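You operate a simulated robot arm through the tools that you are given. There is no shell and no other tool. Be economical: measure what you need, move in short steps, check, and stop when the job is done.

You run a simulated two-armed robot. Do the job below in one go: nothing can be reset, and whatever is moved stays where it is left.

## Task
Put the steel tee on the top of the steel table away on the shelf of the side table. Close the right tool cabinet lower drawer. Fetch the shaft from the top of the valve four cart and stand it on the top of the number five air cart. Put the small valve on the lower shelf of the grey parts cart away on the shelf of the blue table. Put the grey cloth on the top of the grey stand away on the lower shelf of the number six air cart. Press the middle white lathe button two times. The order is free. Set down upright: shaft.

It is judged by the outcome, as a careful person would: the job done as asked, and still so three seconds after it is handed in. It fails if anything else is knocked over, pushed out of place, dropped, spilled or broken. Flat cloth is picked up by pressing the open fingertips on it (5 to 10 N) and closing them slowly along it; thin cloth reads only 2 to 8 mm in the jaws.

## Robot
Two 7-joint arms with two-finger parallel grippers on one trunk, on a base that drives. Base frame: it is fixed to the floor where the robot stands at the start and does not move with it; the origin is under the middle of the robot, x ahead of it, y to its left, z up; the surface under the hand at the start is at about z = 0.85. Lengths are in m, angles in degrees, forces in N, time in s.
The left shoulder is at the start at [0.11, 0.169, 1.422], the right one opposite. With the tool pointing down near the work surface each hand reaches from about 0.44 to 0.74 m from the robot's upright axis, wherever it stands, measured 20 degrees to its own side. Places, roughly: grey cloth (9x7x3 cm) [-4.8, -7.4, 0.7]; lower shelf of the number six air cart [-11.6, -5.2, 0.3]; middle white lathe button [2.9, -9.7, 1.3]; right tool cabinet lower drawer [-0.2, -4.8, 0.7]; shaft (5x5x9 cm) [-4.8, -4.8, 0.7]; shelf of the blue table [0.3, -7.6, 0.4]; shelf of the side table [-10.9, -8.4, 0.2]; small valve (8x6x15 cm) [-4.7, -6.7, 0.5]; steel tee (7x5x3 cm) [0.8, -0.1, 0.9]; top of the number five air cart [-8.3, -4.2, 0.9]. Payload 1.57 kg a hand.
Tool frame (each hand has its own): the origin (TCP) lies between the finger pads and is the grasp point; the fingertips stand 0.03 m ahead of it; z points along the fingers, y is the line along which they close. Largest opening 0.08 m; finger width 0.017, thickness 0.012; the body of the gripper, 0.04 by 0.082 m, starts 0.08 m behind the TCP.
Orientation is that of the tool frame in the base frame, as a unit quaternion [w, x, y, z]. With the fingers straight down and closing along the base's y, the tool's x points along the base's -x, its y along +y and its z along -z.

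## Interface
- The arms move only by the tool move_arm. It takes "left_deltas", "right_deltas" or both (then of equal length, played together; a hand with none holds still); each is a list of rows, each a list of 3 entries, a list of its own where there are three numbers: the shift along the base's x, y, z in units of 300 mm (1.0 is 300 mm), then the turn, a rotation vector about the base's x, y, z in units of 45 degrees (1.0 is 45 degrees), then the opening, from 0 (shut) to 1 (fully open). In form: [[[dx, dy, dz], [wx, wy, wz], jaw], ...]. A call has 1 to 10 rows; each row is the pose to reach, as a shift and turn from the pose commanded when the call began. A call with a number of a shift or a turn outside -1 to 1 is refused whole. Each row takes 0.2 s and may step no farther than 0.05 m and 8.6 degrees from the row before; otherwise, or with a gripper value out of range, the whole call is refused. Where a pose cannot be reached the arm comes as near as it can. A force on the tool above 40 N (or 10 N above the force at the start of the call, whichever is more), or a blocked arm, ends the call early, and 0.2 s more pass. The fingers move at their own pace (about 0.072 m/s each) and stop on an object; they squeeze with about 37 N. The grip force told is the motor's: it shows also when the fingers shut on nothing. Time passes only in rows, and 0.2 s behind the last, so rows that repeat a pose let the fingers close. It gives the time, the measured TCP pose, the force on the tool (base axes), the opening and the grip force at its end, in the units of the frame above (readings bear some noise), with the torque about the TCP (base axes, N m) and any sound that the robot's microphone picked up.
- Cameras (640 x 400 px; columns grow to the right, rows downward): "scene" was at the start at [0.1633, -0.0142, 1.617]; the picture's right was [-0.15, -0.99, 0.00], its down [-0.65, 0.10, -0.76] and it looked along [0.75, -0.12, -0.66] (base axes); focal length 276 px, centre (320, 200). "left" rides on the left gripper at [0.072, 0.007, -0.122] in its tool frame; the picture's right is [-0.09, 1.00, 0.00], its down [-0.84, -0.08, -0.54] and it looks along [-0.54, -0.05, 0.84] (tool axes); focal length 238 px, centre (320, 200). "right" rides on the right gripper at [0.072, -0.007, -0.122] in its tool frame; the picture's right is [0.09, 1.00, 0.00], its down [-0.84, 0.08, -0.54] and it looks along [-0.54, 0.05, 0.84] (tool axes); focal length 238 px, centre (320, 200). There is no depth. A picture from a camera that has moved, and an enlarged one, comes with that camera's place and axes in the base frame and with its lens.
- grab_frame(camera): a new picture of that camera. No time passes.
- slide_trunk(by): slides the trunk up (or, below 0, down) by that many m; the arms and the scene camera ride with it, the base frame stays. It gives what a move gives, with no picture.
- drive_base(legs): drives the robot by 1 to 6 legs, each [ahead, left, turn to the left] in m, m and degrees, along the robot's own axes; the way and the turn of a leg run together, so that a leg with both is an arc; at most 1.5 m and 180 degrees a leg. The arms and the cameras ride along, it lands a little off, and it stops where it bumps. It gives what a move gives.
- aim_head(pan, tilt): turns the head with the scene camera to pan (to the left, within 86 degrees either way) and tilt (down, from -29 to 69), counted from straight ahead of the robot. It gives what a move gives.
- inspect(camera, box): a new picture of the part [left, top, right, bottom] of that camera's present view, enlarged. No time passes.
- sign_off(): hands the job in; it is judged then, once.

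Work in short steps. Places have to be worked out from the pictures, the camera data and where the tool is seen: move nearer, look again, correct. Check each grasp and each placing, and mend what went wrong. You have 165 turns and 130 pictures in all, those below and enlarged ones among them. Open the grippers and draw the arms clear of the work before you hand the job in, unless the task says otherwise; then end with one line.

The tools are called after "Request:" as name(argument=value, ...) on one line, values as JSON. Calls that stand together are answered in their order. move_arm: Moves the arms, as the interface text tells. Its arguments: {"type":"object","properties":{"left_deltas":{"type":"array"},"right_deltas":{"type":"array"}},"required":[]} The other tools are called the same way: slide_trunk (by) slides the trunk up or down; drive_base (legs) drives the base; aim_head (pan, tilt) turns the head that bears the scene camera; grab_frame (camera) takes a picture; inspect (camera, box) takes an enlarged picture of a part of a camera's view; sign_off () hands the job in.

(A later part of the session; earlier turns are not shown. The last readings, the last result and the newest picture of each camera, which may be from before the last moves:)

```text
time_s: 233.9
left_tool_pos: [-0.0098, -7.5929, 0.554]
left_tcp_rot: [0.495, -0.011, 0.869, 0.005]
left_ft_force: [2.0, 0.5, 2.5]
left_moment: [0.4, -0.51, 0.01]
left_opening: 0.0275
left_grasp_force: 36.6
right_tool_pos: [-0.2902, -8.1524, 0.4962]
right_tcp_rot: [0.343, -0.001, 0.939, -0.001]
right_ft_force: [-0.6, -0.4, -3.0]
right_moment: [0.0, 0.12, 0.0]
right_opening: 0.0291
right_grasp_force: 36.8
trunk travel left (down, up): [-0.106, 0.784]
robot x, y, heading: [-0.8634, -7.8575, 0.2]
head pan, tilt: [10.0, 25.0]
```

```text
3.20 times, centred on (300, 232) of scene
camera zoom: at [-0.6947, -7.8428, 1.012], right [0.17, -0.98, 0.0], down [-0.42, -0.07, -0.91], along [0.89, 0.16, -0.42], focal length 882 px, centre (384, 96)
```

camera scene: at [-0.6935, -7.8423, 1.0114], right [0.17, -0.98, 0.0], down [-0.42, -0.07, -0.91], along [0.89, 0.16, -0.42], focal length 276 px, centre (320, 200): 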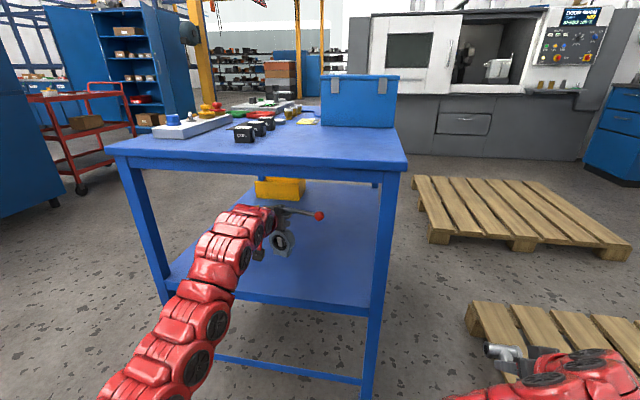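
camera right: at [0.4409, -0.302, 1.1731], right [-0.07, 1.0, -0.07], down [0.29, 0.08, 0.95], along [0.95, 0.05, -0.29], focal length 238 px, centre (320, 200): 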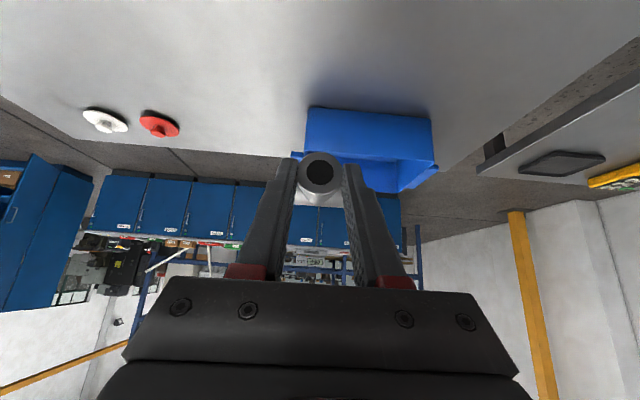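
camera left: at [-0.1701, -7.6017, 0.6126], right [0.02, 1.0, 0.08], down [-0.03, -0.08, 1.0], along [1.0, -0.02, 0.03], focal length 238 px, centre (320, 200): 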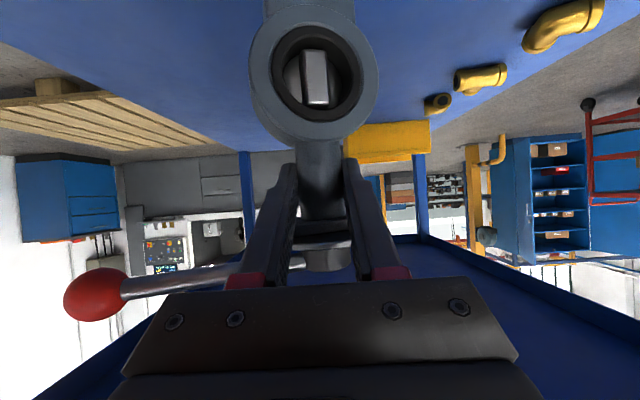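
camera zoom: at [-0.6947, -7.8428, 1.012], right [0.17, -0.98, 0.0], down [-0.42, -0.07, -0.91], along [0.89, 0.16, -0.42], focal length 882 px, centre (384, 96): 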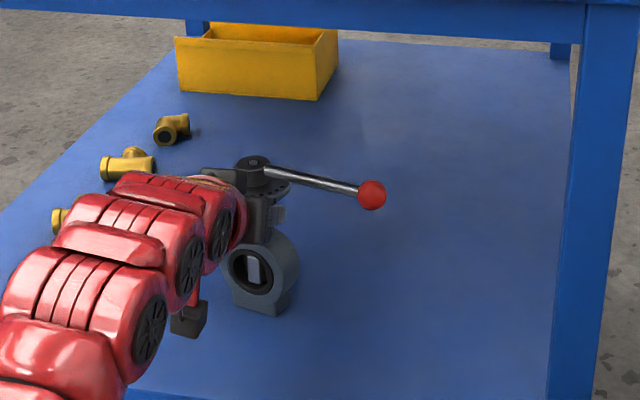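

Contact: the force went from -9 to +2.5 N, so the valve is resting on the shelf. I open and back straight out.

Request:
move_arm(left_deltas=[[[0, 0, -0.005], [0, 0, 0], 0.3], [[0, 0, -0.005], [0, 0, 0], 0.5], [[0, 0, -0.005], [0, 0, 0], 1], [[0, 0, -0.005], [0, 0, 0], 1], [[0, 0, -0.005], [0, 0, 0], 1]])

Request:
drive_base(legs=[[-0.45, 0, 0]])

Request:
inspect(camera="scene", box=[200, 130, 440, 280])

```text
time_s: 235.1
left_tool_pos: [-0.0101, -7.5921, 0.5503]
left_tcp_rot: [0.493, -0.011, 0.87, 0.005]
left_ft_force: [0.5, 0.3, -2.2]
left_moment: [0.17, -0.07, 0.01]
left_opening: 0.0797
left_grasp_force: 0.0
right_tool_pos: [-0.2899, -8.152, 0.495]
right_tcp_rot: [0.342, -0.002, 0.94, -0.001]
right_ft_force: [0.8, -0.2, -2.7]
right_moment: [0.0, 0.13, 0.0]
right_opening: 0.0291
right_grasp_force: 36.8
trunk travel left (down, up): [-0.106, 0.784]
robot x, y, heading: [-0.8652, -7.8623, 0.1]
head pan, tilt: [10.0, 25.0]
```

```text
time_s: 237.9
left_tool_pos: [-0.4665, -7.5889, 0.5503]
left_tcp_rot: [0.494, -0.015, 0.87, 0.007]
left_ft_force: [-0.2, 0.2, 0.4]
left_moment: [-0.04, -0.01, 0.01]
left_opening: 0.08
left_grasp_force: 0.0
right_tool_pos: [-0.7401, -8.1497, 0.495]
right_tcp_rot: [0.342, -0.006, 0.94, 0.0]
right_ft_force: [0.4, -0.3, -3.8]
right_moment: [0.04, 0.13, 0.01]
right_opening: 0.029
right_grasp_force: 36.6
trunk travel left (down, up): [-0.106, 0.784]
robot x, y, heading: [-1.3185, -7.8612, 0.6]
head pan, tilt: [10.0, 25.0]
```

```text
2.67 times, centred on (320, 205) of scene
camera zoom: at [-1.1473, -7.8437, 1.0117], right [0.18, -0.98, 0.0], down [-0.42, -0.08, -0.91], along [0.89, 0.17, -0.42], focal length 735 px, centre (320, 187)
```

zoom: 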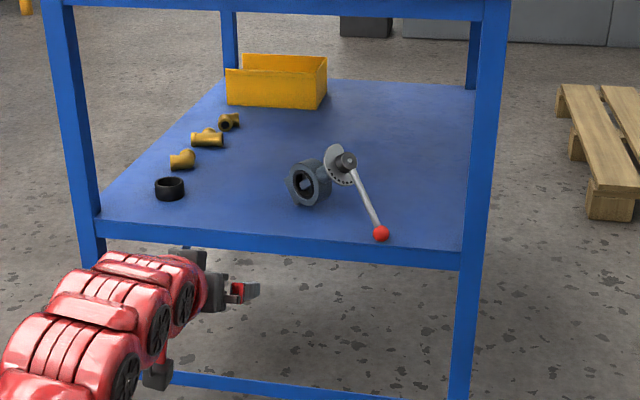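

The valve is on the shelf but tipped onto its side after release; only the shaft must be upright, and the valve lies stably within the shelf. I leave it, raise the trunk and head for the grey cloth.

Request:
slide_trunk(by=0.4)

Request:
slide_trunk(by=0.23)

Request:
drive_base(legs=[[0, 1.5, 0], [0, 0, 179], [1.5, 0, 0]])

Request:
aim_head(pan=10, tilt=22)

Request:
grab_frame(camera="scene")

```text
time_s: 241.7
left_tool_pos: [-0.4652, -7.5879, 0.9506]
left_tcp_rot: [0.494, -0.016, 0.869, 0.007]
left_ft_force: [0.6, 0.8, -0.5]
left_moment: [-0.02, 0.0, -0.02]
left_opening: 0.08
left_grasp_force: 0.0
right_tool_pos: [-0.7399, -8.1503, 0.8951]
right_tcp_rot: [0.342, -0.005, 0.94, -0.001]
right_ft_force: [0.4, -0.2, -3.0]
right_moment: [-0.02, 0.11, -0.02]
right_opening: 0.0291
right_grasp_force: 36.4
trunk travel left (down, up): [-0.506, 0.384]
robot x, y, heading: [-1.3177, -7.8578, 0.6]
head pan, tilt: [10.0, 25.0]
```

```text
time_s: 244.1
left_tool_pos: [-0.4653, -7.5893, 1.1809]
left_tcp_rot: [0.494, -0.016, 0.87, 0.007]
left_ft_force: [0.3, -0.6, 0.8]
left_moment: [-0.01, 0.01, 0.0]
left_opening: 0.08
left_grasp_force: 0.0
right_tool_pos: [-0.7393, -8.1493, 1.1246]
right_tcp_rot: [0.342, -0.006, 0.94, 0.0]
right_ft_force: [0.2, -0.5, -3.4]
right_moment: [-0.05, 0.11, 0.03]
right_opening: 0.0293
right_grasp_force: 36.6
trunk travel left (down, up): [-0.736, 0.154]
robot x, y, heading: [-1.3164, -7.8601, 0.5]
head pan, tilt: [10.0, 25.0]
```

```text
time_s: 266.0
left_tool_pos: [-3.6825, -6.6813, 1.1813]
left_tcp_rot: [0.012, 0.869, 0.023, -0.493]
left_ft_force: [-0.1, 0.3, -0.1]
left_moment: [-0.03, 0.0, 0.04]
left_opening: 0.08
left_grasp_force: 0.1
right_tool_pos: [-3.4203, -6.1143, 1.124]
right_tcp_rot: [0.003, 0.94, 0.015, -0.342]
right_ft_force: [-0.2, -0.6, -2.6]
right_moment: [0.0, -0.14, -0.01]
right_opening: 0.029
right_grasp_force: 37.1
trunk travel left (down, up): [-0.736, 0.154]
robot x, y, heading: [-2.836, -6.3927, -178.3]
head pan, tilt: [10.0, 25.0]
```

```text
time_s: 266.6
left_tool_pos: [-3.6839, -6.6816, 1.181]
left_tcp_rot: [0.012, 0.869, 0.023, -0.494]
left_ft_force: [-0.1, 0.4, 0.3]
left_moment: [0.03, 0.02, 0.0]
left_opening: 0.08
left_grasp_force: 0.0
right_tool_pos: [-3.4193, -6.1137, 1.1261]
right_tcp_rot: [0.003, 0.94, 0.016, -0.341]
right_ft_force: [-1.0, 0.6, -2.0]
right_moment: [0.01, -0.15, -0.03]
right_opening: 0.0289
right_grasp_force: 37.1
trunk travel left (down, up): [-0.736, 0.154]
robot x, y, heading: [-2.8333, -6.3958, -178.3]
head pan, tilt: [10.0, 22.0]
```

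```text
75 pictures are left
camera scene: at [-3.0083, -6.4146, 1.6464], right [-0.2, 0.98, 0.0], down [0.37, 0.08, -0.93], along [-0.91, -0.19, -0.38], focal length 276 px, centre (320, 200)
```

scene: 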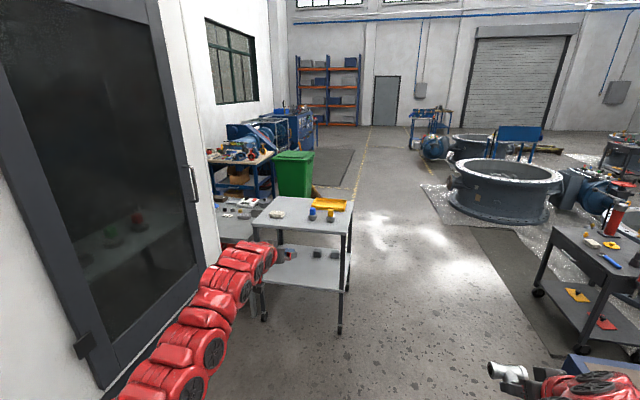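

I move diagonally closer, keeping clear of the machine front, and look down at the stand.

Request:
drive_base(legs=[[0.85, 0.5, -1.7]])

Request:
aim_head(pan=20, tilt=35)

Request:
grab_frame(camera="scene")

Request:
grab_frame(camera="left")

```text
time_s: 271.7
left_tool_pos: [-4.5382, -7.1524, 1.1812]
left_tcp_rot: [0.0, 0.869, 0.003, -0.494]
left_ft_force: [-0.3, -0.3, 1.2]
left_moment: [-0.02, 0.0, 0.01]
left_opening: 0.0799
left_grasp_force: 0.0
right_tool_pos: [-4.2482, -6.5995, 1.126]
right_tcp_rot: [-0.005, 0.94, -0.007, -0.342]
right_ft_force: [-0.5, 0.6, -2.5]
right_moment: [0.0, -0.15, 0.0]
right_opening: 0.0291
right_grasp_force: 37.2
trunk travel left (down, up): [-0.736, 0.154]
robot x, y, heading: [-3.6801, -6.9048, 178.8]
head pan, tilt: [10.0, 22.0]
```

```text
time_s: 272.5
left_tool_pos: [-4.5371, -7.1517, 1.1811]
left_tcp_rot: [0.0, 0.869, 0.002, -0.494]
left_ft_force: [0.7, 0.3, 0.5]
left_moment: [0.02, 0.0, -0.03]
left_opening: 0.0803
left_grasp_force: 0.0
right_tool_pos: [-4.2474, -6.5991, 1.1252]
right_tcp_rot: [-0.005, 0.94, -0.008, -0.341]
right_ft_force: [-0.5, -0.6, -3.2]
right_moment: [0.01, -0.12, -0.02]
right_opening: 0.029
right_grasp_force: 36.9
trunk travel left (down, up): [-0.736, 0.154]
robot x, y, heading: [-3.6786, -6.9042, 178.9]
head pan, tilt: [20.0, 35.0]
```

```text
74 pictures are left
camera scene: at [-3.8426, -6.9327, 1.6259], right [-0.32, 0.95, 0.0], down [0.54, 0.19, -0.82], along [-0.78, -0.27, -0.57], focal length 276 px, centre (320, 200)
```

scene: 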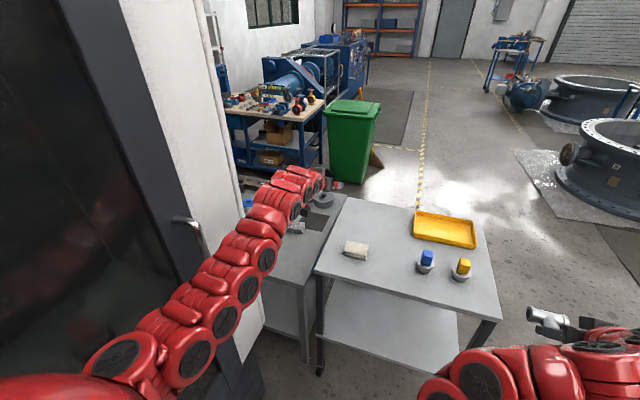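

```text
73 pictures are left
camera left: at [-4.397, -7.1586, 1.1817], right [-0.04, -1.0, 0.08], down [0.04, 0.08, 1.0], along [-1.0, 0.04, 0.03], focal length 238 px, centre (320, 200)
```

left: 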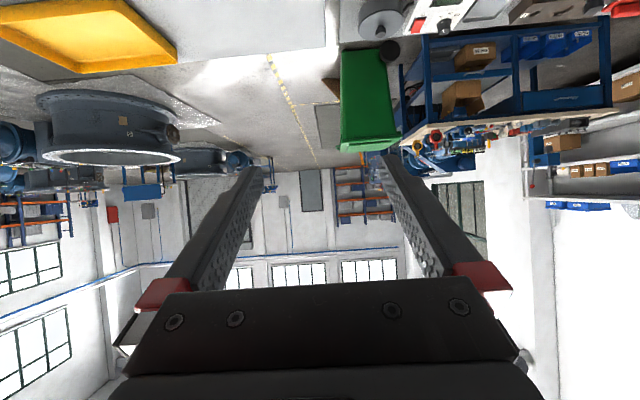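

The arm blocks the stand, so I'll drive a little nearer, then pitch the left hand down over the stand to see the cloth.

Request:
drive_base(legs=[[0.38, 0.08, 1]])

Request:
move_arm(left_deltas=[[[0.05, -0.1, -0.05], [0, -0.15, 0], 1], [[0.1, -0.2, -0.1], [0, -0.3, 0], 1], [[0.15, -0.3, -0.15], [0, -0.45, 0], 1], [[0.2, -0.4, -0.2], [0, -0.6, 0], 1], [[0.25, -0.45, -0.25], [0, -0.75, 0], 1], [[0.3, -0.45, -0.3], [0, -0.85, 0], 1]])

Request:
grab_frame(camera="left")

Request:
grab_frame(camera="scene")

```text
time_s: 274.4
left_tool_pos: [-4.7632, -7.2212, 1.1927]
left_tcp_rot: [0.021, 0.866, 0.026, -0.499]
left_ft_force: [-0.2, 0.8, 0.4]
left_moment: [-0.02, -0.03, 0.03]
left_opening: 0.08
left_grasp_force: 0.2
right_tool_pos: [-4.5002, -6.6519, 1.1319]
right_tcp_rot: [0.006, 0.937, 0.012, -0.349]
right_ft_force: [0.7, -0.2, -3.8]
right_moment: [0.01, -0.18, -0.01]
right_opening: 0.0287
right_grasp_force: 37.3
trunk travel left (down, up): [-0.736, 0.154]
robot x, y, heading: [-3.929, -6.9358, -178.8]
head pan, tilt: [20.0, 35.0]
stopped in leg 1: the robot was blocked; the commanded pose is now the measured one
```

```text
time_s: 276.0
left_tool_pos: [-4.7229, -7.3519, 1.0258]
left_tcp_rot: [0.071, 0.967, 0.106, -0.222]
left_ft_force: [1.0, -1.9, -2.0]
left_moment: [0.13, 0.14, -0.11]
left_opening: 0.08
left_grasp_force: 0.0
left hand out of reach, approached as far as the arm can: row 1, 2, 3, 4, 5, 6
right_tool_pos: [-4.5474, -6.6223, 1.1226]
right_tcp_rot: [-0.024, 0.942, -0.029, -0.334]
right_ft_force: [-3.5, -0.7, -4.5]
right_moment: [-0.02, -0.21, -0.03]
right_opening: 0.029
right_grasp_force: 37.2
trunk travel left (down, up): [-0.736, 0.154]
robot x, y, heading: [-3.9807, -6.9301, 175.3]
head pan, tilt: [20.0, 35.0]
stopped in row 6 (left hand): the arm was blocked; the commanded pose is now the measured one
```

```text
72 pictures are left
camera left: at [-4.6085, -7.324, 1.1027], right [0.16, -0.98, 0.13], down [-0.53, 0.03, 0.85], along [-0.84, -0.2, -0.51], focal length 238 px, centre (320, 200)
```

left: 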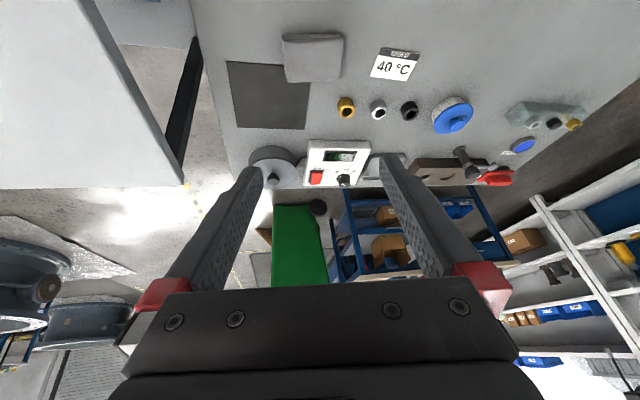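

```text
71 pictures are left
camera scene: at [-4.1669, -6.9407, 1.6251], right [-0.27, 0.96, -0.01], down [0.56, 0.15, -0.81], along [-0.78, -0.23, -0.58], focal length 276 px, centre (320, 200)
```

scene: 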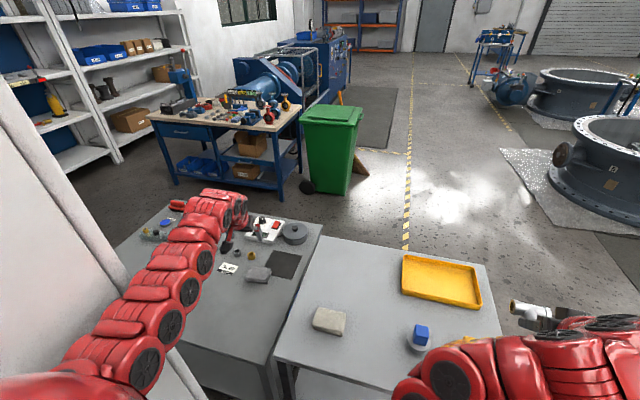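

The arm (not the cart) touched the machine edge; the cart hasn't moved. The cloth is at [-4.81, -7.40, 0.72]. This side is too cramped, so I'll back off and go round to the stand's open NW corner.

Request:
drive_base(legs=[[-0.12, -0.15, 0], [0, -0.9, 4.7]])

Request:
move_arm(left_deltas=[[[0, 0.1, 0.1], [0, 0, 0], 1], [[0, 0.2, 0.25], [0, 0, 0], 1], [[0, 0.2, 0.4], [0, 0, 0], 1], [[0, 0.2, 0.5], [0, 0, 0], 1]])

Request:
drive_base(legs=[[1.4, 0, 0]])

Request:
aim_head(pan=30, tilt=40)

Request:
grab_frame(camera="scene")

```text
time_s: 281.8
left_tool_pos: [-4.5123, -6.3771, 1.0329]
left_tcp_rot: [0.076, 0.961, 0.14, -0.227]
left_ft_force: [-0.4, 0.4, 0.5]
left_moment: [0.01, 0.0, 0.02]
left_opening: 0.0799
left_grasp_force: 0.1
right_tool_pos: [-4.3866, -5.6372, 1.1299]
right_tcp_rot: [-0.015, 0.939, 0.002, -0.343]
right_ft_force: [-0.2, -0.5, -3.1]
right_moment: [-0.01, -0.14, 0.01]
right_opening: 0.0291
right_grasp_force: 37.1
trunk travel left (down, up): [-0.736, 0.154]
robot x, y, heading: [-3.8122, -5.9087, 179.6]
head pan, tilt: [20.0, 35.0]
```

```text
refused: row 2 steps farther than a row can; nothing moved
```

```text
time_s: 288.7
left_tool_pos: [-5.9015, -6.3666, 1.034]
left_tcp_rot: [0.076, 0.961, 0.139, -0.228]
left_ft_force: [0.8, 0.2, -0.8]
left_moment: [-0.01, 0.03, 0.01]
left_opening: 0.08
left_grasp_force: 0.0
right_tool_pos: [-5.7739, -5.6276, 1.1316]
right_tcp_rot: [-0.015, 0.94, 0.001, -0.342]
right_ft_force: [1.3, 0.4, -3.1]
right_moment: [0.03, -0.14, -0.02]
right_opening: 0.0291
right_grasp_force: 37.1
trunk travel left (down, up): [-0.736, 0.154]
robot x, y, heading: [-5.2003, -5.8986, 179.6]
head pan, tilt: [20.0, 35.0]
```

```text
time_s: 289.5
left_tool_pos: [-5.9006, -6.3683, 1.0333]
left_tcp_rot: [0.076, 0.961, 0.138, -0.227]
left_ft_force: [-0.9, 0.7, 0.6]
left_moment: [-0.01, 0.0, 0.0]
left_opening: 0.08
left_grasp_force: 0.1
right_tool_pos: [-5.7739, -5.6263, 1.1298]
right_tcp_rot: [-0.015, 0.94, 0.001, -0.341]
right_ft_force: [0.7, 0.5, -3.0]
right_moment: [-0.01, -0.16, -0.03]
right_opening: 0.0292
right_grasp_force: 37.2
trunk travel left (down, up): [-0.736, 0.154]
robot x, y, heading: [-5.2004, -5.8976, 179.8]
head pan, tilt: [30.0, 40.0]
```

```text
70 pictures are left
camera scene: at [-5.3553, -5.9401, 1.6183], right [-0.49, 0.87, 0.0], down [0.56, 0.32, -0.77], along [-0.67, -0.38, -0.64], focal length 276 px, centre (320, 200)
```

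scene: 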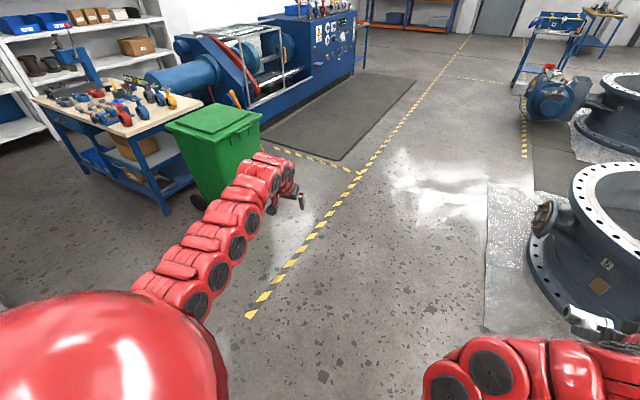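

Clear floor here. I raise the trunk 0.1 m, turn toward the stand (heading ≈-65°) and move up to its NW corner.

Request:
slide_trunk(by=0.1)

Request:
drive_base(legs=[[0, 0, 115.3], [0, -0.57, 0], [0.5, 0, 0]])

Request:
aim_head(pan=10, tilt=40)

Request:
grab_frame(camera="scene")

```text
time_s: 290.8
left_tool_pos: [-5.9, -6.367, 1.1323]
left_tcp_rot: [0.076, 0.961, 0.139, -0.228]
left_ft_force: [-0.1, -0.3, -0.6]
left_moment: [-0.03, -0.03, -0.02]
left_opening: 0.0798
left_grasp_force: 0.1
right_tool_pos: [-5.7731, -5.6265, 1.23]
right_tcp_rot: [-0.016, 0.94, 0.0, -0.342]
right_ft_force: [-0.5, 0.5, -1.9]
right_moment: [-0.04, -0.09, -0.03]
right_opening: 0.0288
right_grasp_force: 37.0
trunk travel left (down, up): [-0.836, 0.054]
robot x, y, heading: [-5.2005, -5.8975, 179.8]
head pan, tilt: [30.0, 40.0]
```

```text
time_s: 301.4
left_tool_pos: [-4.815, -7.0366, 1.1341]
left_tcp_rot: [0.233, 0.406, 0.882, -0.061]
left_ft_force: [0.2, 0.1, -0.8]
left_moment: [0.0, 0.0, 0.02]
left_opening: 0.0801
left_grasp_force: 0.1
right_tool_pos: [-5.5433, -7.2188, 1.2312]
right_tcp_rot: [0.279, 0.51, 0.789, -0.199]
right_ft_force: [0.8, 0.1, -4.0]
right_moment: [0.09, 0.03, -0.01]
right_opening: 0.0291
right_grasp_force: 36.8
trunk travel left (down, up): [-0.836, 0.054]
robot x, y, heading: [-5.5291, -6.5858, -66.6]
head pan, tilt: [30.0, 40.0]
```

```text
time_s: 302.2
left_tool_pos: [-4.8149, -7.036, 1.1325]
left_tcp_rot: [0.232, 0.406, 0.882, -0.06]
left_ft_force: [0.0, -0.1, -0.3]
left_moment: [0.01, 0.01, 0.0]
left_opening: 0.0799
left_grasp_force: 0.1
right_tool_pos: [-5.5415, -7.2195, 1.2304]
right_tcp_rot: [0.278, 0.511, 0.789, -0.199]
right_ft_force: [-0.5, 0.5, -2.0]
right_moment: [0.13, 0.05, 0.0]
right_opening: 0.0289
right_grasp_force: 36.8
trunk travel left (down, up): [-0.836, 0.054]
robot x, y, heading: [-5.5267, -6.5888, -66.4]
head pan, tilt: [10.0, 40.0]
```

```text
69 pictures are left
camera scene: at [-5.4496, -6.7324, 1.7183], right [-0.83, -0.55, 0.0], down [-0.36, 0.54, -0.77], along [0.42, -0.64, -0.64], focal length 276 px, centre (320, 200)
```

scene: 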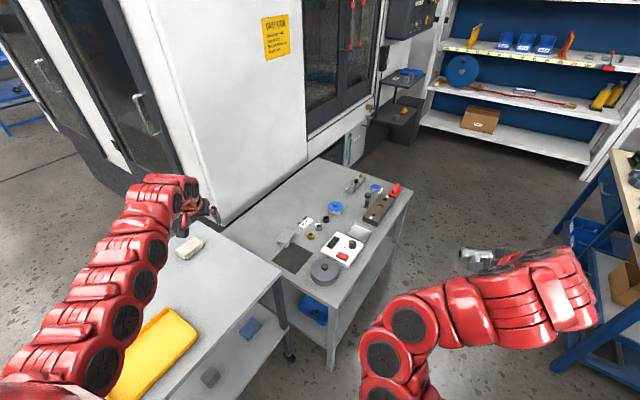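

The cloth is at [-4.81, -7.40]. I drive 0.22 m ahead, then shift the left hand over the cloth while still high, before lowering.

Request:
drive_base(legs=[[0.22, 0, 0]])

Request:
move_arm(left_deltas=[[[-0.06, -0.1, 0], [0, 0, 0], 1], [[-0.12, -0.2, 0], [0, 0, 0], 1], [[-0.18, -0.3, 0], [0, 0, 0], 1], [[-0.24, -0.4, 0], [0, 0, 0], 1], [[-0.28, -0.5, -0.05], [0, 0, 0], 1]])

Request:
grab_frame(camera="left")

```text
time_s: 303.9
left_tool_pos: [-4.7238, -7.2362, 1.1336]
left_tcp_rot: [0.233, 0.406, 0.882, -0.061]
left_ft_force: [0.2, -0.1, 0.3]
left_moment: [0.0, -0.02, -0.01]
left_opening: 0.08
left_grasp_force: 0.1
right_tool_pos: [-5.4519, -7.4224, 1.2306]
right_tcp_rot: [0.279, 0.509, 0.789, -0.199]
right_ft_force: [-0.4, -0.3, -2.8]
right_moment: [0.13, 0.06, -0.04]
right_opening: 0.029
right_grasp_force: 36.7
trunk travel left (down, up): [-0.836, 0.054]
robot x, y, heading: [-5.4351, -6.7879, -66.3]
head pan, tilt: [10.0, 40.0]
```

```text
time_s: 305.1
left_tool_pos: [-4.8065, -7.3854, 1.1159]
left_tcp_rot: [0.232, 0.405, 0.882, -0.06]
left_ft_force: [1.1, 0.2, -0.7]
left_moment: [0.0, 0.0, 0.04]
left_opening: 0.08
left_grasp_force: 0.0
left hand out of reach, approached as far as the arm can: row 5
right_tool_pos: [-5.4512, -7.4247, 1.2297]
right_tcp_rot: [0.279, 0.51, 0.79, -0.197]
right_ft_force: [-0.2, -0.6, -2.7]
right_moment: [0.16, 0.05, 0.02]
right_opening: 0.0292
right_grasp_force: 36.9
trunk travel left (down, up): [-0.836, 0.054]
robot x, y, heading: [-5.4406, -6.789, -66.1]
head pan, tilt: [10.0, 40.0]
```

```text
68 pictures are left
camera left: at [-4.8883, -7.2973, 1.192], right [0.79, 0.6, 0.13], down [0.22, -0.47, 0.86], along [0.57, -0.65, -0.5], focal length 238 px, centre (320, 200)
```

left: 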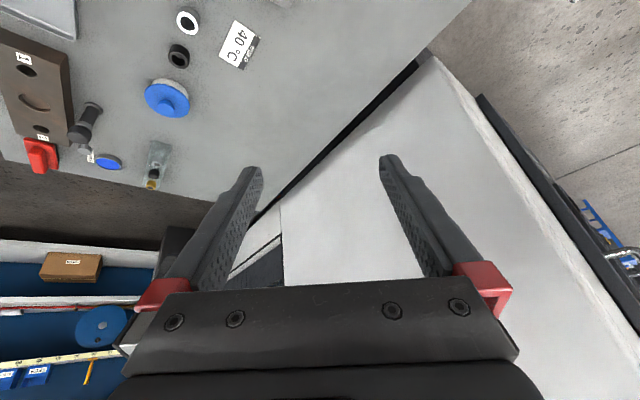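

The cloth is below the wrist camera's view. I check it with the scene camera.

Request:
aim_head(pan=22, tilt=48)

Request:
grab_frame(camera="scene")

```text
time_s: 305.8
left_tool_pos: [-4.8071, -7.3848, 1.118]
left_tcp_rot: [0.232, 0.405, 0.882, -0.06]
left_ft_force: [-0.1, 0.4, 1.0]
left_moment: [-0.02, -0.02, 0.01]
left_opening: 0.0801
left_grasp_force: 0.0
right_tool_pos: [-5.4524, -7.4225, 1.2301]
right_tcp_rot: [0.279, 0.509, 0.79, -0.198]
right_ft_force: [-0.3, -0.4, -2.8]
right_moment: [0.12, 0.03, 0.01]
right_opening: 0.029
right_grasp_force: 36.8
trunk travel left (down, up): [-0.836, 0.054]
robot x, y, heading: [-5.4422, -6.7896, -66.1]
head pan, tilt: [22.0, 48.0]
```

```text
67 pictures are left
camera scene: at [-5.3508, -6.919, 1.7069], right [-0.7, -0.72, 0.0], down [-0.53, 0.52, -0.67], along [0.48, -0.47, -0.74], focal length 276 px, centre (320, 200)
```

scene: 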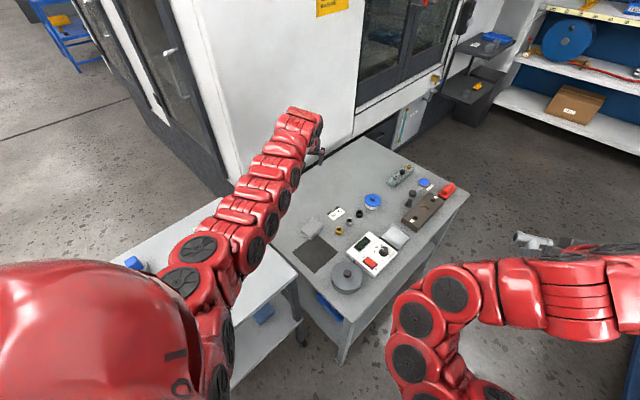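

Request:
inspect(camera="scene", box=[260, 170, 400, 258])

```text
4.55 times, centred on (330, 214) of scene
camera zoom: at [-5.3508, -6.919, 1.7069], right [-0.7, -0.72, 0.0], down [-0.53, 0.52, -0.67], along [0.48, -0.47, -0.74], focal length 1253 px, centre (274, 136)
```

zoom: 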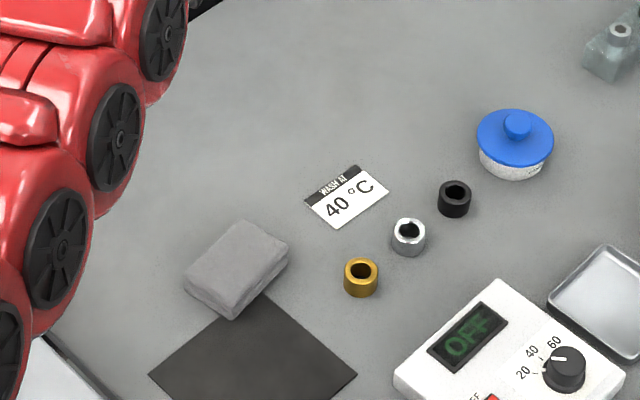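

The cloth's top centre is confirmed at [-4.81, -7.40, 0.73], its 9 cm side along y. I lower the trunk 0.25 m, then approach with the fingertips half open.

Request:
slide_trunk(by=-0.25)

Request:
move_arm(left_deltas=[[[-0.045, -0.02, -0.08], [0, 0, 0], 0.8], [[-0.045, -0.02, -0.16], [0, 0, 0], 0.8], [[-0.045, -0.02, -0.24], [0, 0, 0], 0.8], [[-0.045, -0.02, -0.28], [0, 0, 0], 0.8]])

Request:
grab_frame(camera="left")

Request:
grab_frame(camera="scene")

```text
time_s: 308.4
left_tool_pos: [-4.8064, -7.3846, 0.8664]
left_tcp_rot: [0.232, 0.406, 0.882, -0.06]
left_ft_force: [-0.3, 0.1, 0.1]
left_moment: [0.01, 0.0, 0.02]
left_opening: 0.0801
left_grasp_force: 0.0
right_tool_pos: [-5.4508, -7.422, 0.9808]
right_tcp_rot: [0.279, 0.51, 0.789, -0.199]
right_ft_force: [0.9, -0.2, -3.7]
right_moment: [0.16, 0.02, 0.0]
right_opening: 0.0292
right_grasp_force: 36.8
trunk travel left (down, up): [-0.586, 0.304]
robot x, y, heading: [-5.4435, -6.7876, -66.0]
head pan, tilt: [22.0, 48.0]
```

```text
time_s: 309.4
left_tool_pos: [-4.8224, -7.3898, 0.7829]
left_tcp_rot: [0.233, 0.405, 0.882, -0.06]
left_ft_force: [0.2, 0.6, 0.0]
left_moment: [-0.05, 0.02, 0.04]
left_opening: 0.0641
left_grasp_force: 0.1
right_tool_pos: [-5.4512, -7.423, 0.981]
right_tcp_rot: [0.278, 0.51, 0.789, -0.199]
right_ft_force: [0.0, 0.1, -3.1]
right_moment: [0.18, 0.04, 0.03]
right_opening: 0.0292
right_grasp_force: 36.9
trunk travel left (down, up): [-0.586, 0.304]
robot x, y, heading: [-5.4397, -6.789, -66.4]
head pan, tilt: [22.0, 48.0]
```

```text
65 pictures are left
camera left: at [-4.9024, -7.3013, 0.8583], right [0.79, 0.6, 0.12], down [0.22, -0.47, 0.86], along [0.57, -0.65, -0.5], focal length 238 px, centre (320, 200)
```

left: 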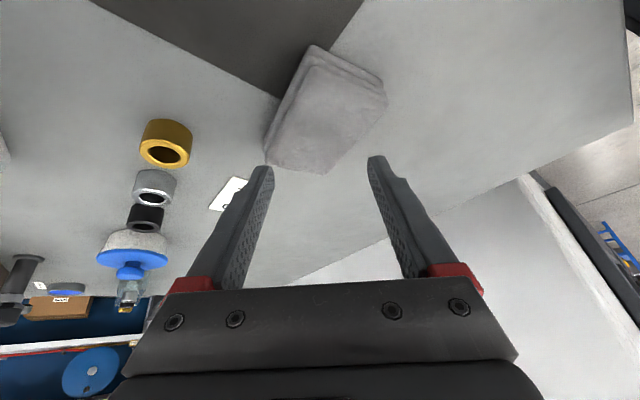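

```text
64 pictures are left
camera scene: at [-5.351, -6.9192, 1.4569], right [-0.7, -0.72, 0.0], down [-0.53, 0.52, -0.67], along [0.48, -0.47, -0.74], focal length 276 px, centre (320, 200)
```

scene: 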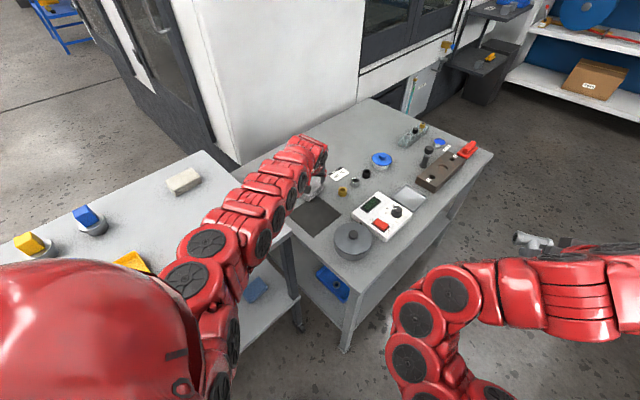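

In the wrist view the cloth centre is about 2 cm nearer the robot than the tips. I correct by (-0.012, +0.022) and descend to just above contact.

Request:
move_arm(left_deltas=[[[-0.04, 0.075, 0], [0, 0, 0], 0.75], [[-0.04, 0.075, -0.06], [0, 0, 0], 0.75], [[-0.04, 0.075, -0.08], [0, 0, 0], 0.75], [[-0.04, 0.075, -0.095], [0, 0, 0], 0.75]])

Request:
grab_frame(camera="left")

```text
time_s: 310.4
left_tool_pos: [-4.8345, -7.3678, 0.756]
left_tcp_rot: [0.233, 0.405, 0.882, -0.06]
left_ft_force: [-1.9, 0.9, 7.2]
left_moment: [0.17, -0.15, 0.09]
left_opening: 0.0606
left_grasp_force: 0.3
right_tool_pos: [-5.4531, -7.4235, 0.9809]
right_tcp_rot: [0.28, 0.509, 0.789, -0.199]
right_ft_force: [-1.1, -0.5, -2.8]
right_moment: [0.11, 0.06, 0.0]
right_opening: 0.0289
right_grasp_force: 37.5
trunk travel left (down, up): [-0.586, 0.304]
robot x, y, heading: [-5.4393, -6.7896, -66.3]
head pan, tilt: [22.0, 48.0]
```

```text
63 pictures are left
camera left: at [-4.9148, -7.2788, 0.8315], right [0.79, 0.6, 0.12], down [0.22, -0.47, 0.86], along [0.57, -0.65, -0.5], focal length 238 px, centre (320, 200)
```

left: 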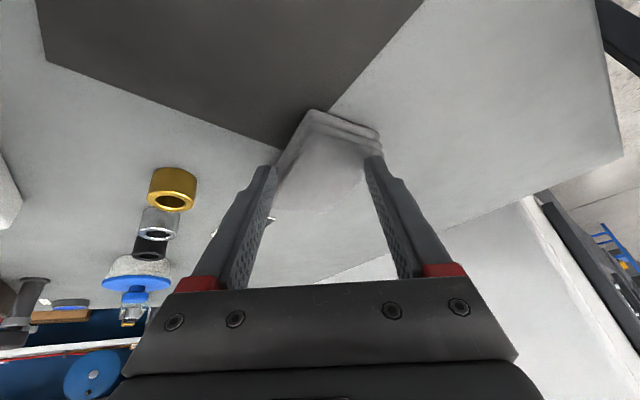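

7 N of press, in the 5–10 N range. I close slowly while holding.

Request:
move_arm(left_deltas=[[[0, 0, 0], [0, 0, 0], 0.65], [[0, 0, 0], [0, 0, 0], 0.55], [[0, 0, 0], [0, 0, 0], 0.45], [[0, 0, 0], [0, 0, 0], 0.35], [[0, 0, 0], [0, 0, 0], 0.25], [[0, 0, 0], [0, 0, 0], 0.15], [[0, 0, 0], [0, 0, 0], 0.05], [[0, 0, 0], [0, 0, 0], 0], [[0, 0, 0], [0, 0, 0], 0], [[0, 0, 0], [0, 0, 0], 0]])

Request:
grab_frame(camera="left")

```text
time_s: 312.6
left_tool_pos: [-4.8371, -7.3699, 0.7601]
left_tcp_rot: [0.236, 0.406, 0.881, -0.061]
left_ft_force: [-8.9, -10.8, 30.6]
left_moment: [-0.46, 0.12, -0.1]
left_opening: 0.0
left_grasp_force: 21.1
right_tool_pos: [-5.4559, -7.4224, 0.9822]
right_tcp_rot: [0.281, 0.51, 0.788, -0.199]
right_ft_force: [0.3, -0.6, -2.2]
right_moment: [0.1, 0.07, 0.02]
right_opening: 0.0289
right_grasp_force: 36.8
trunk travel left (down, up): [-0.586, 0.304]
robot x, y, heading: [-5.4382, -6.7881, -66.2]
head pan, tilt: [22.0, 48.0]
```

```text
62 pictures are left
camera left: at [-4.9171, -7.2791, 0.8341], right [0.79, 0.6, 0.13], down [0.21, -0.46, 0.86], along [0.57, -0.66, -0.49], focal length 238 px, centre (320, 200)
```

left: 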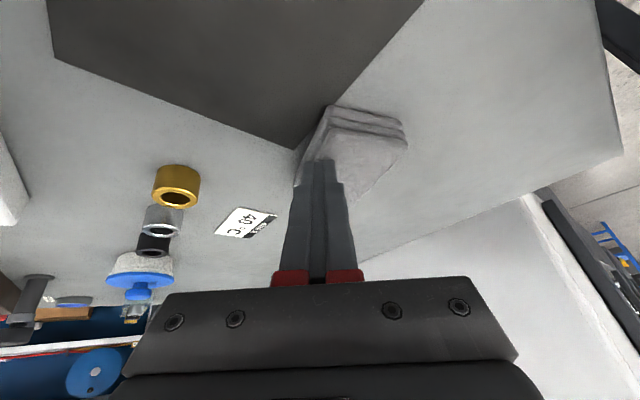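

The fingers shut on nothing (opening 0) and pushed the folded cloth a little; it behaves as a thick stack. I lift, reopen, and look in order to take it across its 7 cm sides.

Request:
move_arm(left_deltas=[[[0, 0, 0.05], [0, 0, 0], 0], [[-0.05, 0.05, 0.15], [0, 0, 0], 0.3], [[-0.1, 0.1, 0.25], [0, 0, 0], 1], [[-0.1, 0.1, 0.25], [0, 0, 0], 1]])

Request:
grab_frame(camera="left")

```text
time_s: 313.6
left_tool_pos: [-4.8569, -7.3436, 0.8199]
left_tcp_rot: [0.232, 0.405, 0.882, -0.061]
left_ft_force: [0.0, 0.0, -0.2]
left_moment: [-0.01, -0.01, 0.01]
left_opening: 0.08
left_grasp_force: 0.1
left hand out of reach, approached as far as the arm can: row 3, 4
right_tool_pos: [-5.4522, -7.4227, 0.98]
right_tcp_rot: [0.279, 0.51, 0.789, -0.199]
right_ft_force: [0.1, -0.1, -2.8]
right_moment: [0.15, 0.07, 0.04]
right_opening: 0.0289
right_grasp_force: 37.0
trunk travel left (down, up): [-0.586, 0.304]
robot x, y, heading: [-5.4399, -6.7915, -66.3]
head pan, tilt: [22.0, 48.0]
```

```text
61 pictures are left
camera left: at [-4.9375, -7.2536, 0.8953], right [0.79, 0.6, 0.12], down [0.22, -0.47, 0.86], along [0.57, -0.65, -0.5], focal length 238 px, centre (320, 200)
```

left: 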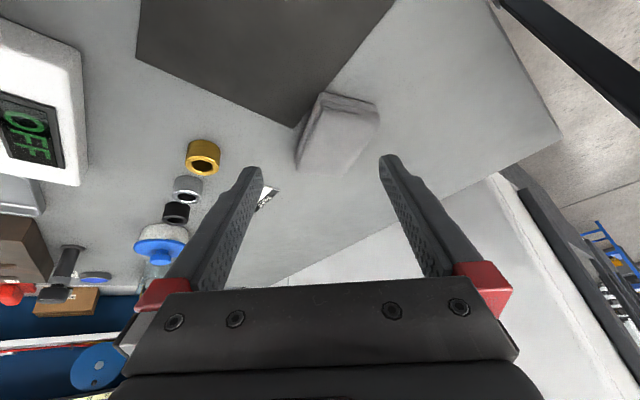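

The cloth is now centred at [-4.803, -7.371], its short axis at bearing ≈+20°. I yaw the hand -22° to close across the short side and centre above it.

Request:
move_arm(left_deltas=[[[0.05, -0.02, 0], [0, 0, -0.15], 1], [[0.1, -0.04, 0], [0, 0, -0.32], 1], [[0.163, -0.06, -0.03], [0, 0, -0.49], 1], [[0.163, -0.06, -0.06], [0, 0, -0.49], 1]])

Request:
grab_frame(camera="left")

```text
time_s: 314.6
left_tool_pos: [-4.8629, -7.3482, 0.7935]
left_tcp_rot: [0.233, 0.55, 0.796, -0.092]
left_ft_force: [0.8, 0.0, -0.2]
left_moment: [0.01, 0.03, -0.02]
left_opening: 0.08
left_grasp_force: 0.0
left hand out of reach, approached as far as the arm can: row 2, 3, 4
right_tool_pos: [-5.4517, -7.4239, 0.9811]
right_tcp_rot: [0.279, 0.51, 0.79, -0.198]
right_ft_force: [-0.4, -0.2, -4.0]
right_moment: [0.12, 0.05, 0.03]
right_opening: 0.0292
right_grasp_force: 36.9
trunk travel left (down, up): [-0.586, 0.304]
robot x, y, heading: [-5.4383, -6.7905, -66.1]
head pan, tilt: [22.0, 48.0]
```

```text
60 pictures are left
camera left: at [-4.911, -7.2376, 0.8671], right [0.94, 0.3, 0.15], down [0.02, -0.51, 0.86], along [0.34, -0.81, -0.49], focal length 238 px, centre (320, 200)
```

left: 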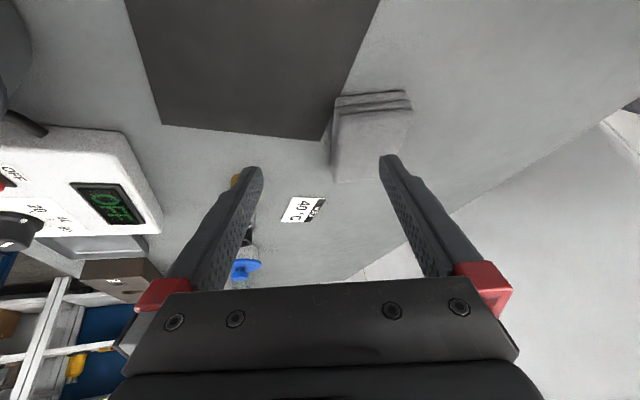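

The arm stopped short on reach, but the cloth is now square to the fingers, at [-4.80, -7.369]. I nudge the base by (+0.057, -0.012) to centre it.

Request:
drive_base(legs=[[0.034, 0.047, 0]])

Request:
grab_frame(camera="left")

```text
time_s: 315.6
left_tool_pos: [-4.8049, -7.3606, 0.7939]
left_tcp_rot: [0.233, 0.55, 0.797, -0.092]
left_ft_force: [0.4, 1.0, 0.8]
left_moment: [-0.02, 0.01, -0.01]
left_opening: 0.08
left_grasp_force: 0.1
right_tool_pos: [-5.3948, -7.4352, 0.9801]
right_tcp_rot: [0.279, 0.51, 0.789, -0.2]
right_ft_force: [0.0, -0.3, -3.6]
right_moment: [0.16, 0.05, -0.01]
right_opening: 0.029
right_grasp_force: 37.0
trunk travel left (down, up): [-0.586, 0.304]
robot x, y, heading: [-5.3808, -6.8033, -66.3]
head pan, tilt: [22.0, 48.0]
```

```text
59 pictures are left
camera left: at [-4.8534, -7.2495, 0.8667], right [0.94, 0.3, 0.15], down [0.02, -0.51, 0.86], along [0.34, -0.81, -0.49], focal length 238 px, centre (320, 200)
```

left: 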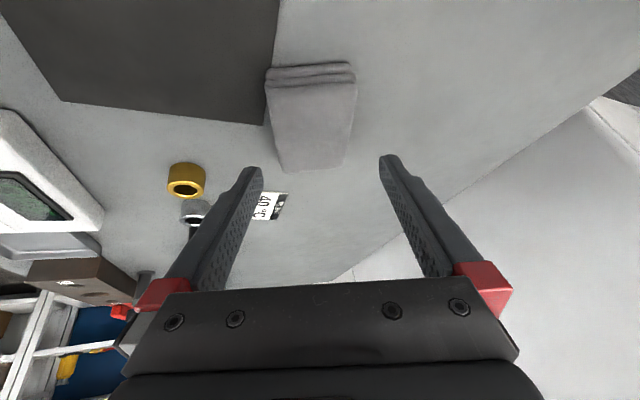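

Centred. I correct 6 mm, descend so the tips reach mid-height of the stack, and close.

Request:
move_arm(left_deltas=[[[-0.02, -0.007, -0.06], [0, 0, 0], 1], [[-0.02, -0.007, -0.12], [0, 0, 0], 1], [[-0.02, -0.007, -0.165], [0, 0, 0], 1], [[-0.02, -0.007, -0.165], [0, 0, 0], 0.8], [[-0.02, -0.007, -0.165], [0, 0, 0], 0.6], [[-0.02, -0.007, -0.165], [0, 0, 0], 0.4], [[-0.02, -0.007, -0.165], [0, 0, 0], 0.2], [[-0.02, -0.007, -0.165], [0, 0, 0], 0], [[-0.02, -0.007, -0.165], [0, 0, 0], 0], [[-0.02, -0.007, -0.165], [0, 0, 0], 0]])

Request:
grab_frame(camera="left")

```text
time_s: 316.6
left_tool_pos: [-4.8072, -7.3636, 0.7531]
left_tcp_rot: [0.244, 0.55, 0.794, -0.094]
left_ft_force: [0.4, 2.5, 21.0]
left_moment: [0.23, -0.81, 0.17]
left_opening: 0.067
left_grasp_force: 1.5
right_tool_pos: [-5.3966, -7.4314, 0.9826]
right_tcp_rot: [0.281, 0.509, 0.789, -0.199]
right_ft_force: [0.0, -0.2, -3.0]
right_moment: [0.1, 0.09, -0.01]
right_opening: 0.029
right_grasp_force: 37.3
trunk travel left (down, up): [-0.586, 0.304]
robot x, y, heading: [-5.3792, -6.8028, -66.1]
head pan, tilt: [22.0, 48.0]
stopped in row 4 (left hand): the force on the tool passed its limit at 40 N (the readings are from after the stop); the commanded pose is now the measured one
```

```text
58 pictures are left
camera left: at [-4.8573, -7.2509, 0.8239], right [0.94, 0.3, 0.16], down [0.01, -0.5, 0.87], along [0.34, -0.81, -0.47], focal length 238 px, centre (320, 200)
```

left: 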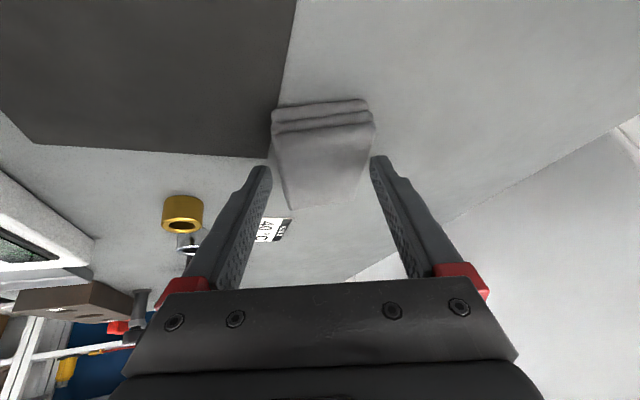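

The force limit tripped: one finger (the higher, +x one) caught the cloth's edge because the hand is rolled ~6°. I lift, open, level the roll, and look again.

Request:
move_arm(left_deltas=[[[0, 0, 0.08], [0, 0, 0], 1], [[0, 0, 0.12], [-0.04, 0.06, 0], 1], [[0, 0, 0.12], [-0.082, 0.122, 0], 1]])

Request:
grab_frame(camera="left")

```text
time_s: 317.4
left_tool_pos: [-4.8121, -7.3639, 0.7836]
left_tcp_rot: [0.231, 0.541, 0.801, -0.114]
left_ft_force: [0.9, 0.2, -0.8]
left_moment: [0.03, -0.01, 0.0]
left_opening: 0.0802
left_grasp_force: 0.1
left hand out of reach, approached as far as the arm can: row 2, 3
right_tool_pos: [-5.3942, -7.4355, 0.9794]
right_tcp_rot: [0.28, 0.509, 0.789, -0.198]
right_ft_force: [0.2, -0.3, -2.8]
right_moment: [0.14, 0.06, -0.01]
right_opening: 0.0288
right_grasp_force: 36.6
trunk travel left (down, up): [-0.586, 0.304]
robot x, y, heading: [-5.3841, -6.7992, -66.4]
head pan, tilt: [22.0, 48.0]
```

```text
57 pictures are left
camera left: at [-4.858, -7.2505, 0.8545], right [0.94, 0.31, 0.11], down [0.05, -0.47, 0.88], along [0.33, -0.82, -0.46], focal length 238 px, centre (320, 200)
```

left: 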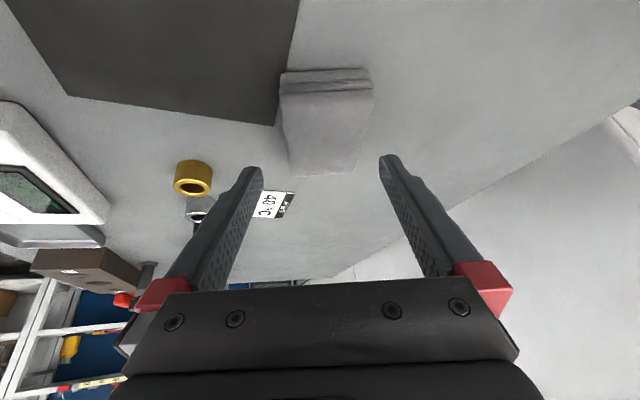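

Better levelled, and the cloth (≈6–7 cm wide) is centred between the fingers. I descend to z 0.752 with the jaws fully open and check the force.

Request:
move_arm(left_deltas=[[[0.013, 0.004, -0.05], [0, 0, 0], 1], [[0.013, 0.004, -0.09], [0, 0, 0], 1], [[0.013, 0.004, -0.105], [0, 0, 0], 1]])

Request:
grab_frame(camera="left")

```text
time_s: 318.2
left_tool_pos: [-4.8073, -7.363, 0.7535]
left_tcp_rot: [0.231, 0.541, 0.8, -0.115]
left_ft_force: [-1.2, 0.6, 0.0]
left_moment: [-0.02, 0.01, 0.02]
left_opening: 0.0799
left_grasp_force: 0.1
right_tool_pos: [-5.3948, -7.4339, 0.9792]
right_tcp_rot: [0.279, 0.51, 0.789, -0.199]
right_ft_force: [1.0, 0.7, -2.5]
right_moment: [0.12, 0.08, 0.01]
right_opening: 0.0289
right_grasp_force: 36.7
trunk travel left (down, up): [-0.586, 0.304]
robot x, y, heading: [-5.3808, -6.8009, -66.2]
head pan, tilt: [22.0, 48.0]
```

```text
56 pictures are left
camera left: at [-4.8541, -7.2492, 0.8225], right [0.94, 0.31, 0.11], down [0.05, -0.47, 0.88], along [0.33, -0.82, -0.46], focal length 238 px, centre (320, 200)
```

left: 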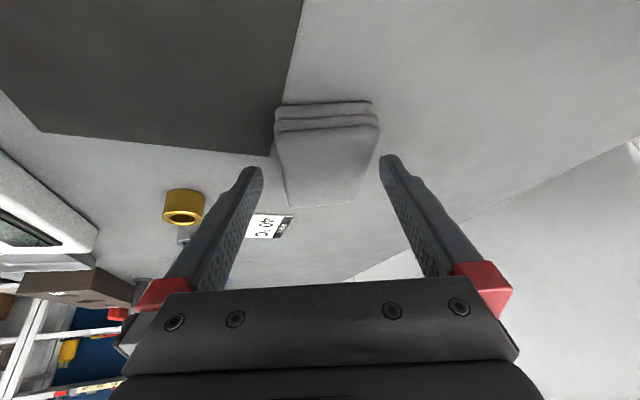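

No contact yet and the fingers straddle the stack. I go down 7 mm more, then begin closing gently.

Request:
move_arm(left_deltas=[[[0, 0, -0.012], [0, 0, 0], 1], [[0, 0, -0.023], [0, 0, 0], 1], [[0, 0, -0.023], [0, 0, 0], 0.9]])

```text
time_s: 319.0
left_tool_pos: [-4.8093, -7.3621, 0.7443]
left_tcp_rot: [0.233, 0.54, 0.8, -0.115]
left_ft_force: [1.0, -0.4, 0.5]
left_moment: [-0.03, 0.03, 0.01]
left_opening: 0.0718
left_grasp_force: 0.1
right_tool_pos: [-5.3949, -7.4343, 0.981]
right_tcp_rot: [0.279, 0.51, 0.789, -0.199]
right_ft_force: [0.6, 0.4, -2.0]
right_moment: [0.16, 0.09, -0.04]
right_opening: 0.0292
right_grasp_force: 37.1
trunk travel left (down, up): [-0.586, 0.304]
robot x, y, heading: [-5.3836, -6.8035, -66.5]
head pan, tilt: [22.0, 48.0]
```

No contact force at z 0.744, so the tips are beside the cloth. Closing slowly now.

Request:
move_arm(left_deltas=[[[0, 0, 0], [0, 0, 0], 0.8], [[0, 0, 0], [0, 0, 0], 0.7], [[0, 0, 0], [0, 0, 0], 0.6], [[0, 0, 0], [0, 0, 0], 0.5], [[0, 0, 0], [0, 0, 0], 0.35], [[0, 0, 0], [0, 0, 0], 0.2], [[0, 0, 0], [0, 0, 0], 0], [[0, 0, 0], [0, 0, 0], 0]])

Request:
grab_frame(camera="left")

```text
time_s: 320.8
left_tool_pos: [-4.8077, -7.3627, 0.7446]
left_tcp_rot: [0.233, 0.54, 0.8, -0.115]
left_ft_force: [0.0, 0.2, -0.1]
left_moment: [0.02, 0.02, -0.01]
left_opening: 0.0655
left_grasp_force: 37.2
right_tool_pos: [-5.395, -7.4346, 0.9807]
right_tcp_rot: [0.278, 0.51, 0.789, -0.198]
right_ft_force: [-0.6, 0.7, -3.1]
right_moment: [0.13, 0.05, 0.02]
right_opening: 0.0292
right_grasp_force: 36.5
trunk travel left (down, up): [-0.586, 0.304]
robot x, y, heading: [-5.3791, -6.7984, -66.2]
head pan, tilt: [22.0, 48.0]
```

```text
55 pictures are left
camera left: at [-4.8542, -7.249, 0.8158], right [0.94, 0.31, 0.11], down [0.05, -0.47, 0.88], along [0.33, -0.82, -0.46], focal length 238 px, centre (320, 200)
```

left: 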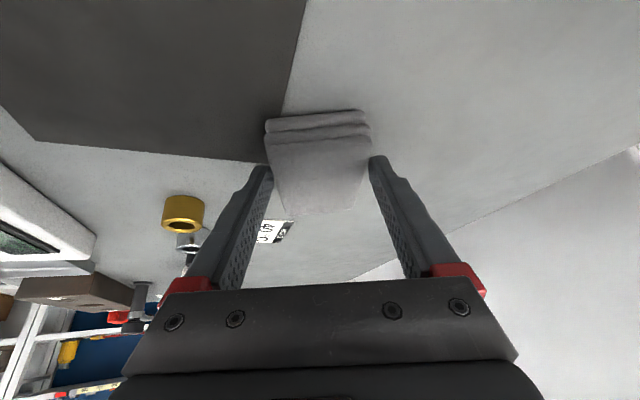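

The stack is gripped at 65 mm with 37 N. I lift it straight up and check.

Request:
move_arm(left_deltas=[[[0, 0, 0.07], [0, 0, 0], 0], [[0, 0, 0.15], [0, 0, 0], 0], [[0, 0, 0.25], [0, 0, 0], 0], [[0, 0, 0.35], [0, 0, 0], 0]])

Request:
grab_frame(camera="left")

```text
time_s: 321.8
left_tool_pos: [-4.8082, -7.3628, 0.7898]
left_tcp_rot: [0.234, 0.539, 0.801, -0.113]
left_ft_force: [0.0, 0.2, -0.4]
left_moment: [-0.03, 0.02, -0.01]
left_opening: 0.0652
left_grasp_force: 36.8
left hand out of reach, approached as far as the arm can: row 2, 3, 4
right_tool_pos: [-5.3953, -7.4341, 0.9808]
right_tcp_rot: [0.278, 0.51, 0.789, -0.199]
right_ft_force: [-0.3, -0.9, -2.4]
right_moment: [0.16, 0.08, -0.03]
right_opening: 0.0291
right_grasp_force: 37.4
trunk travel left (down, up): [-0.586, 0.304]
robot x, y, heading: [-5.3823, -6.805, -66.2]
head pan, tilt: [22.0, 48.0]
```

```text
54 pictures are left
camera left: at [-4.8559, -7.2493, 0.8605], right [0.94, 0.32, 0.12], down [0.05, -0.47, 0.88], along [0.33, -0.82, -0.46], focal length 238 px, centre (320, 200)
```

left: 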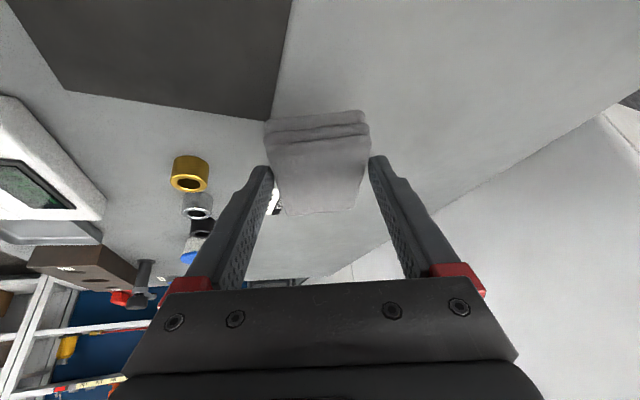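

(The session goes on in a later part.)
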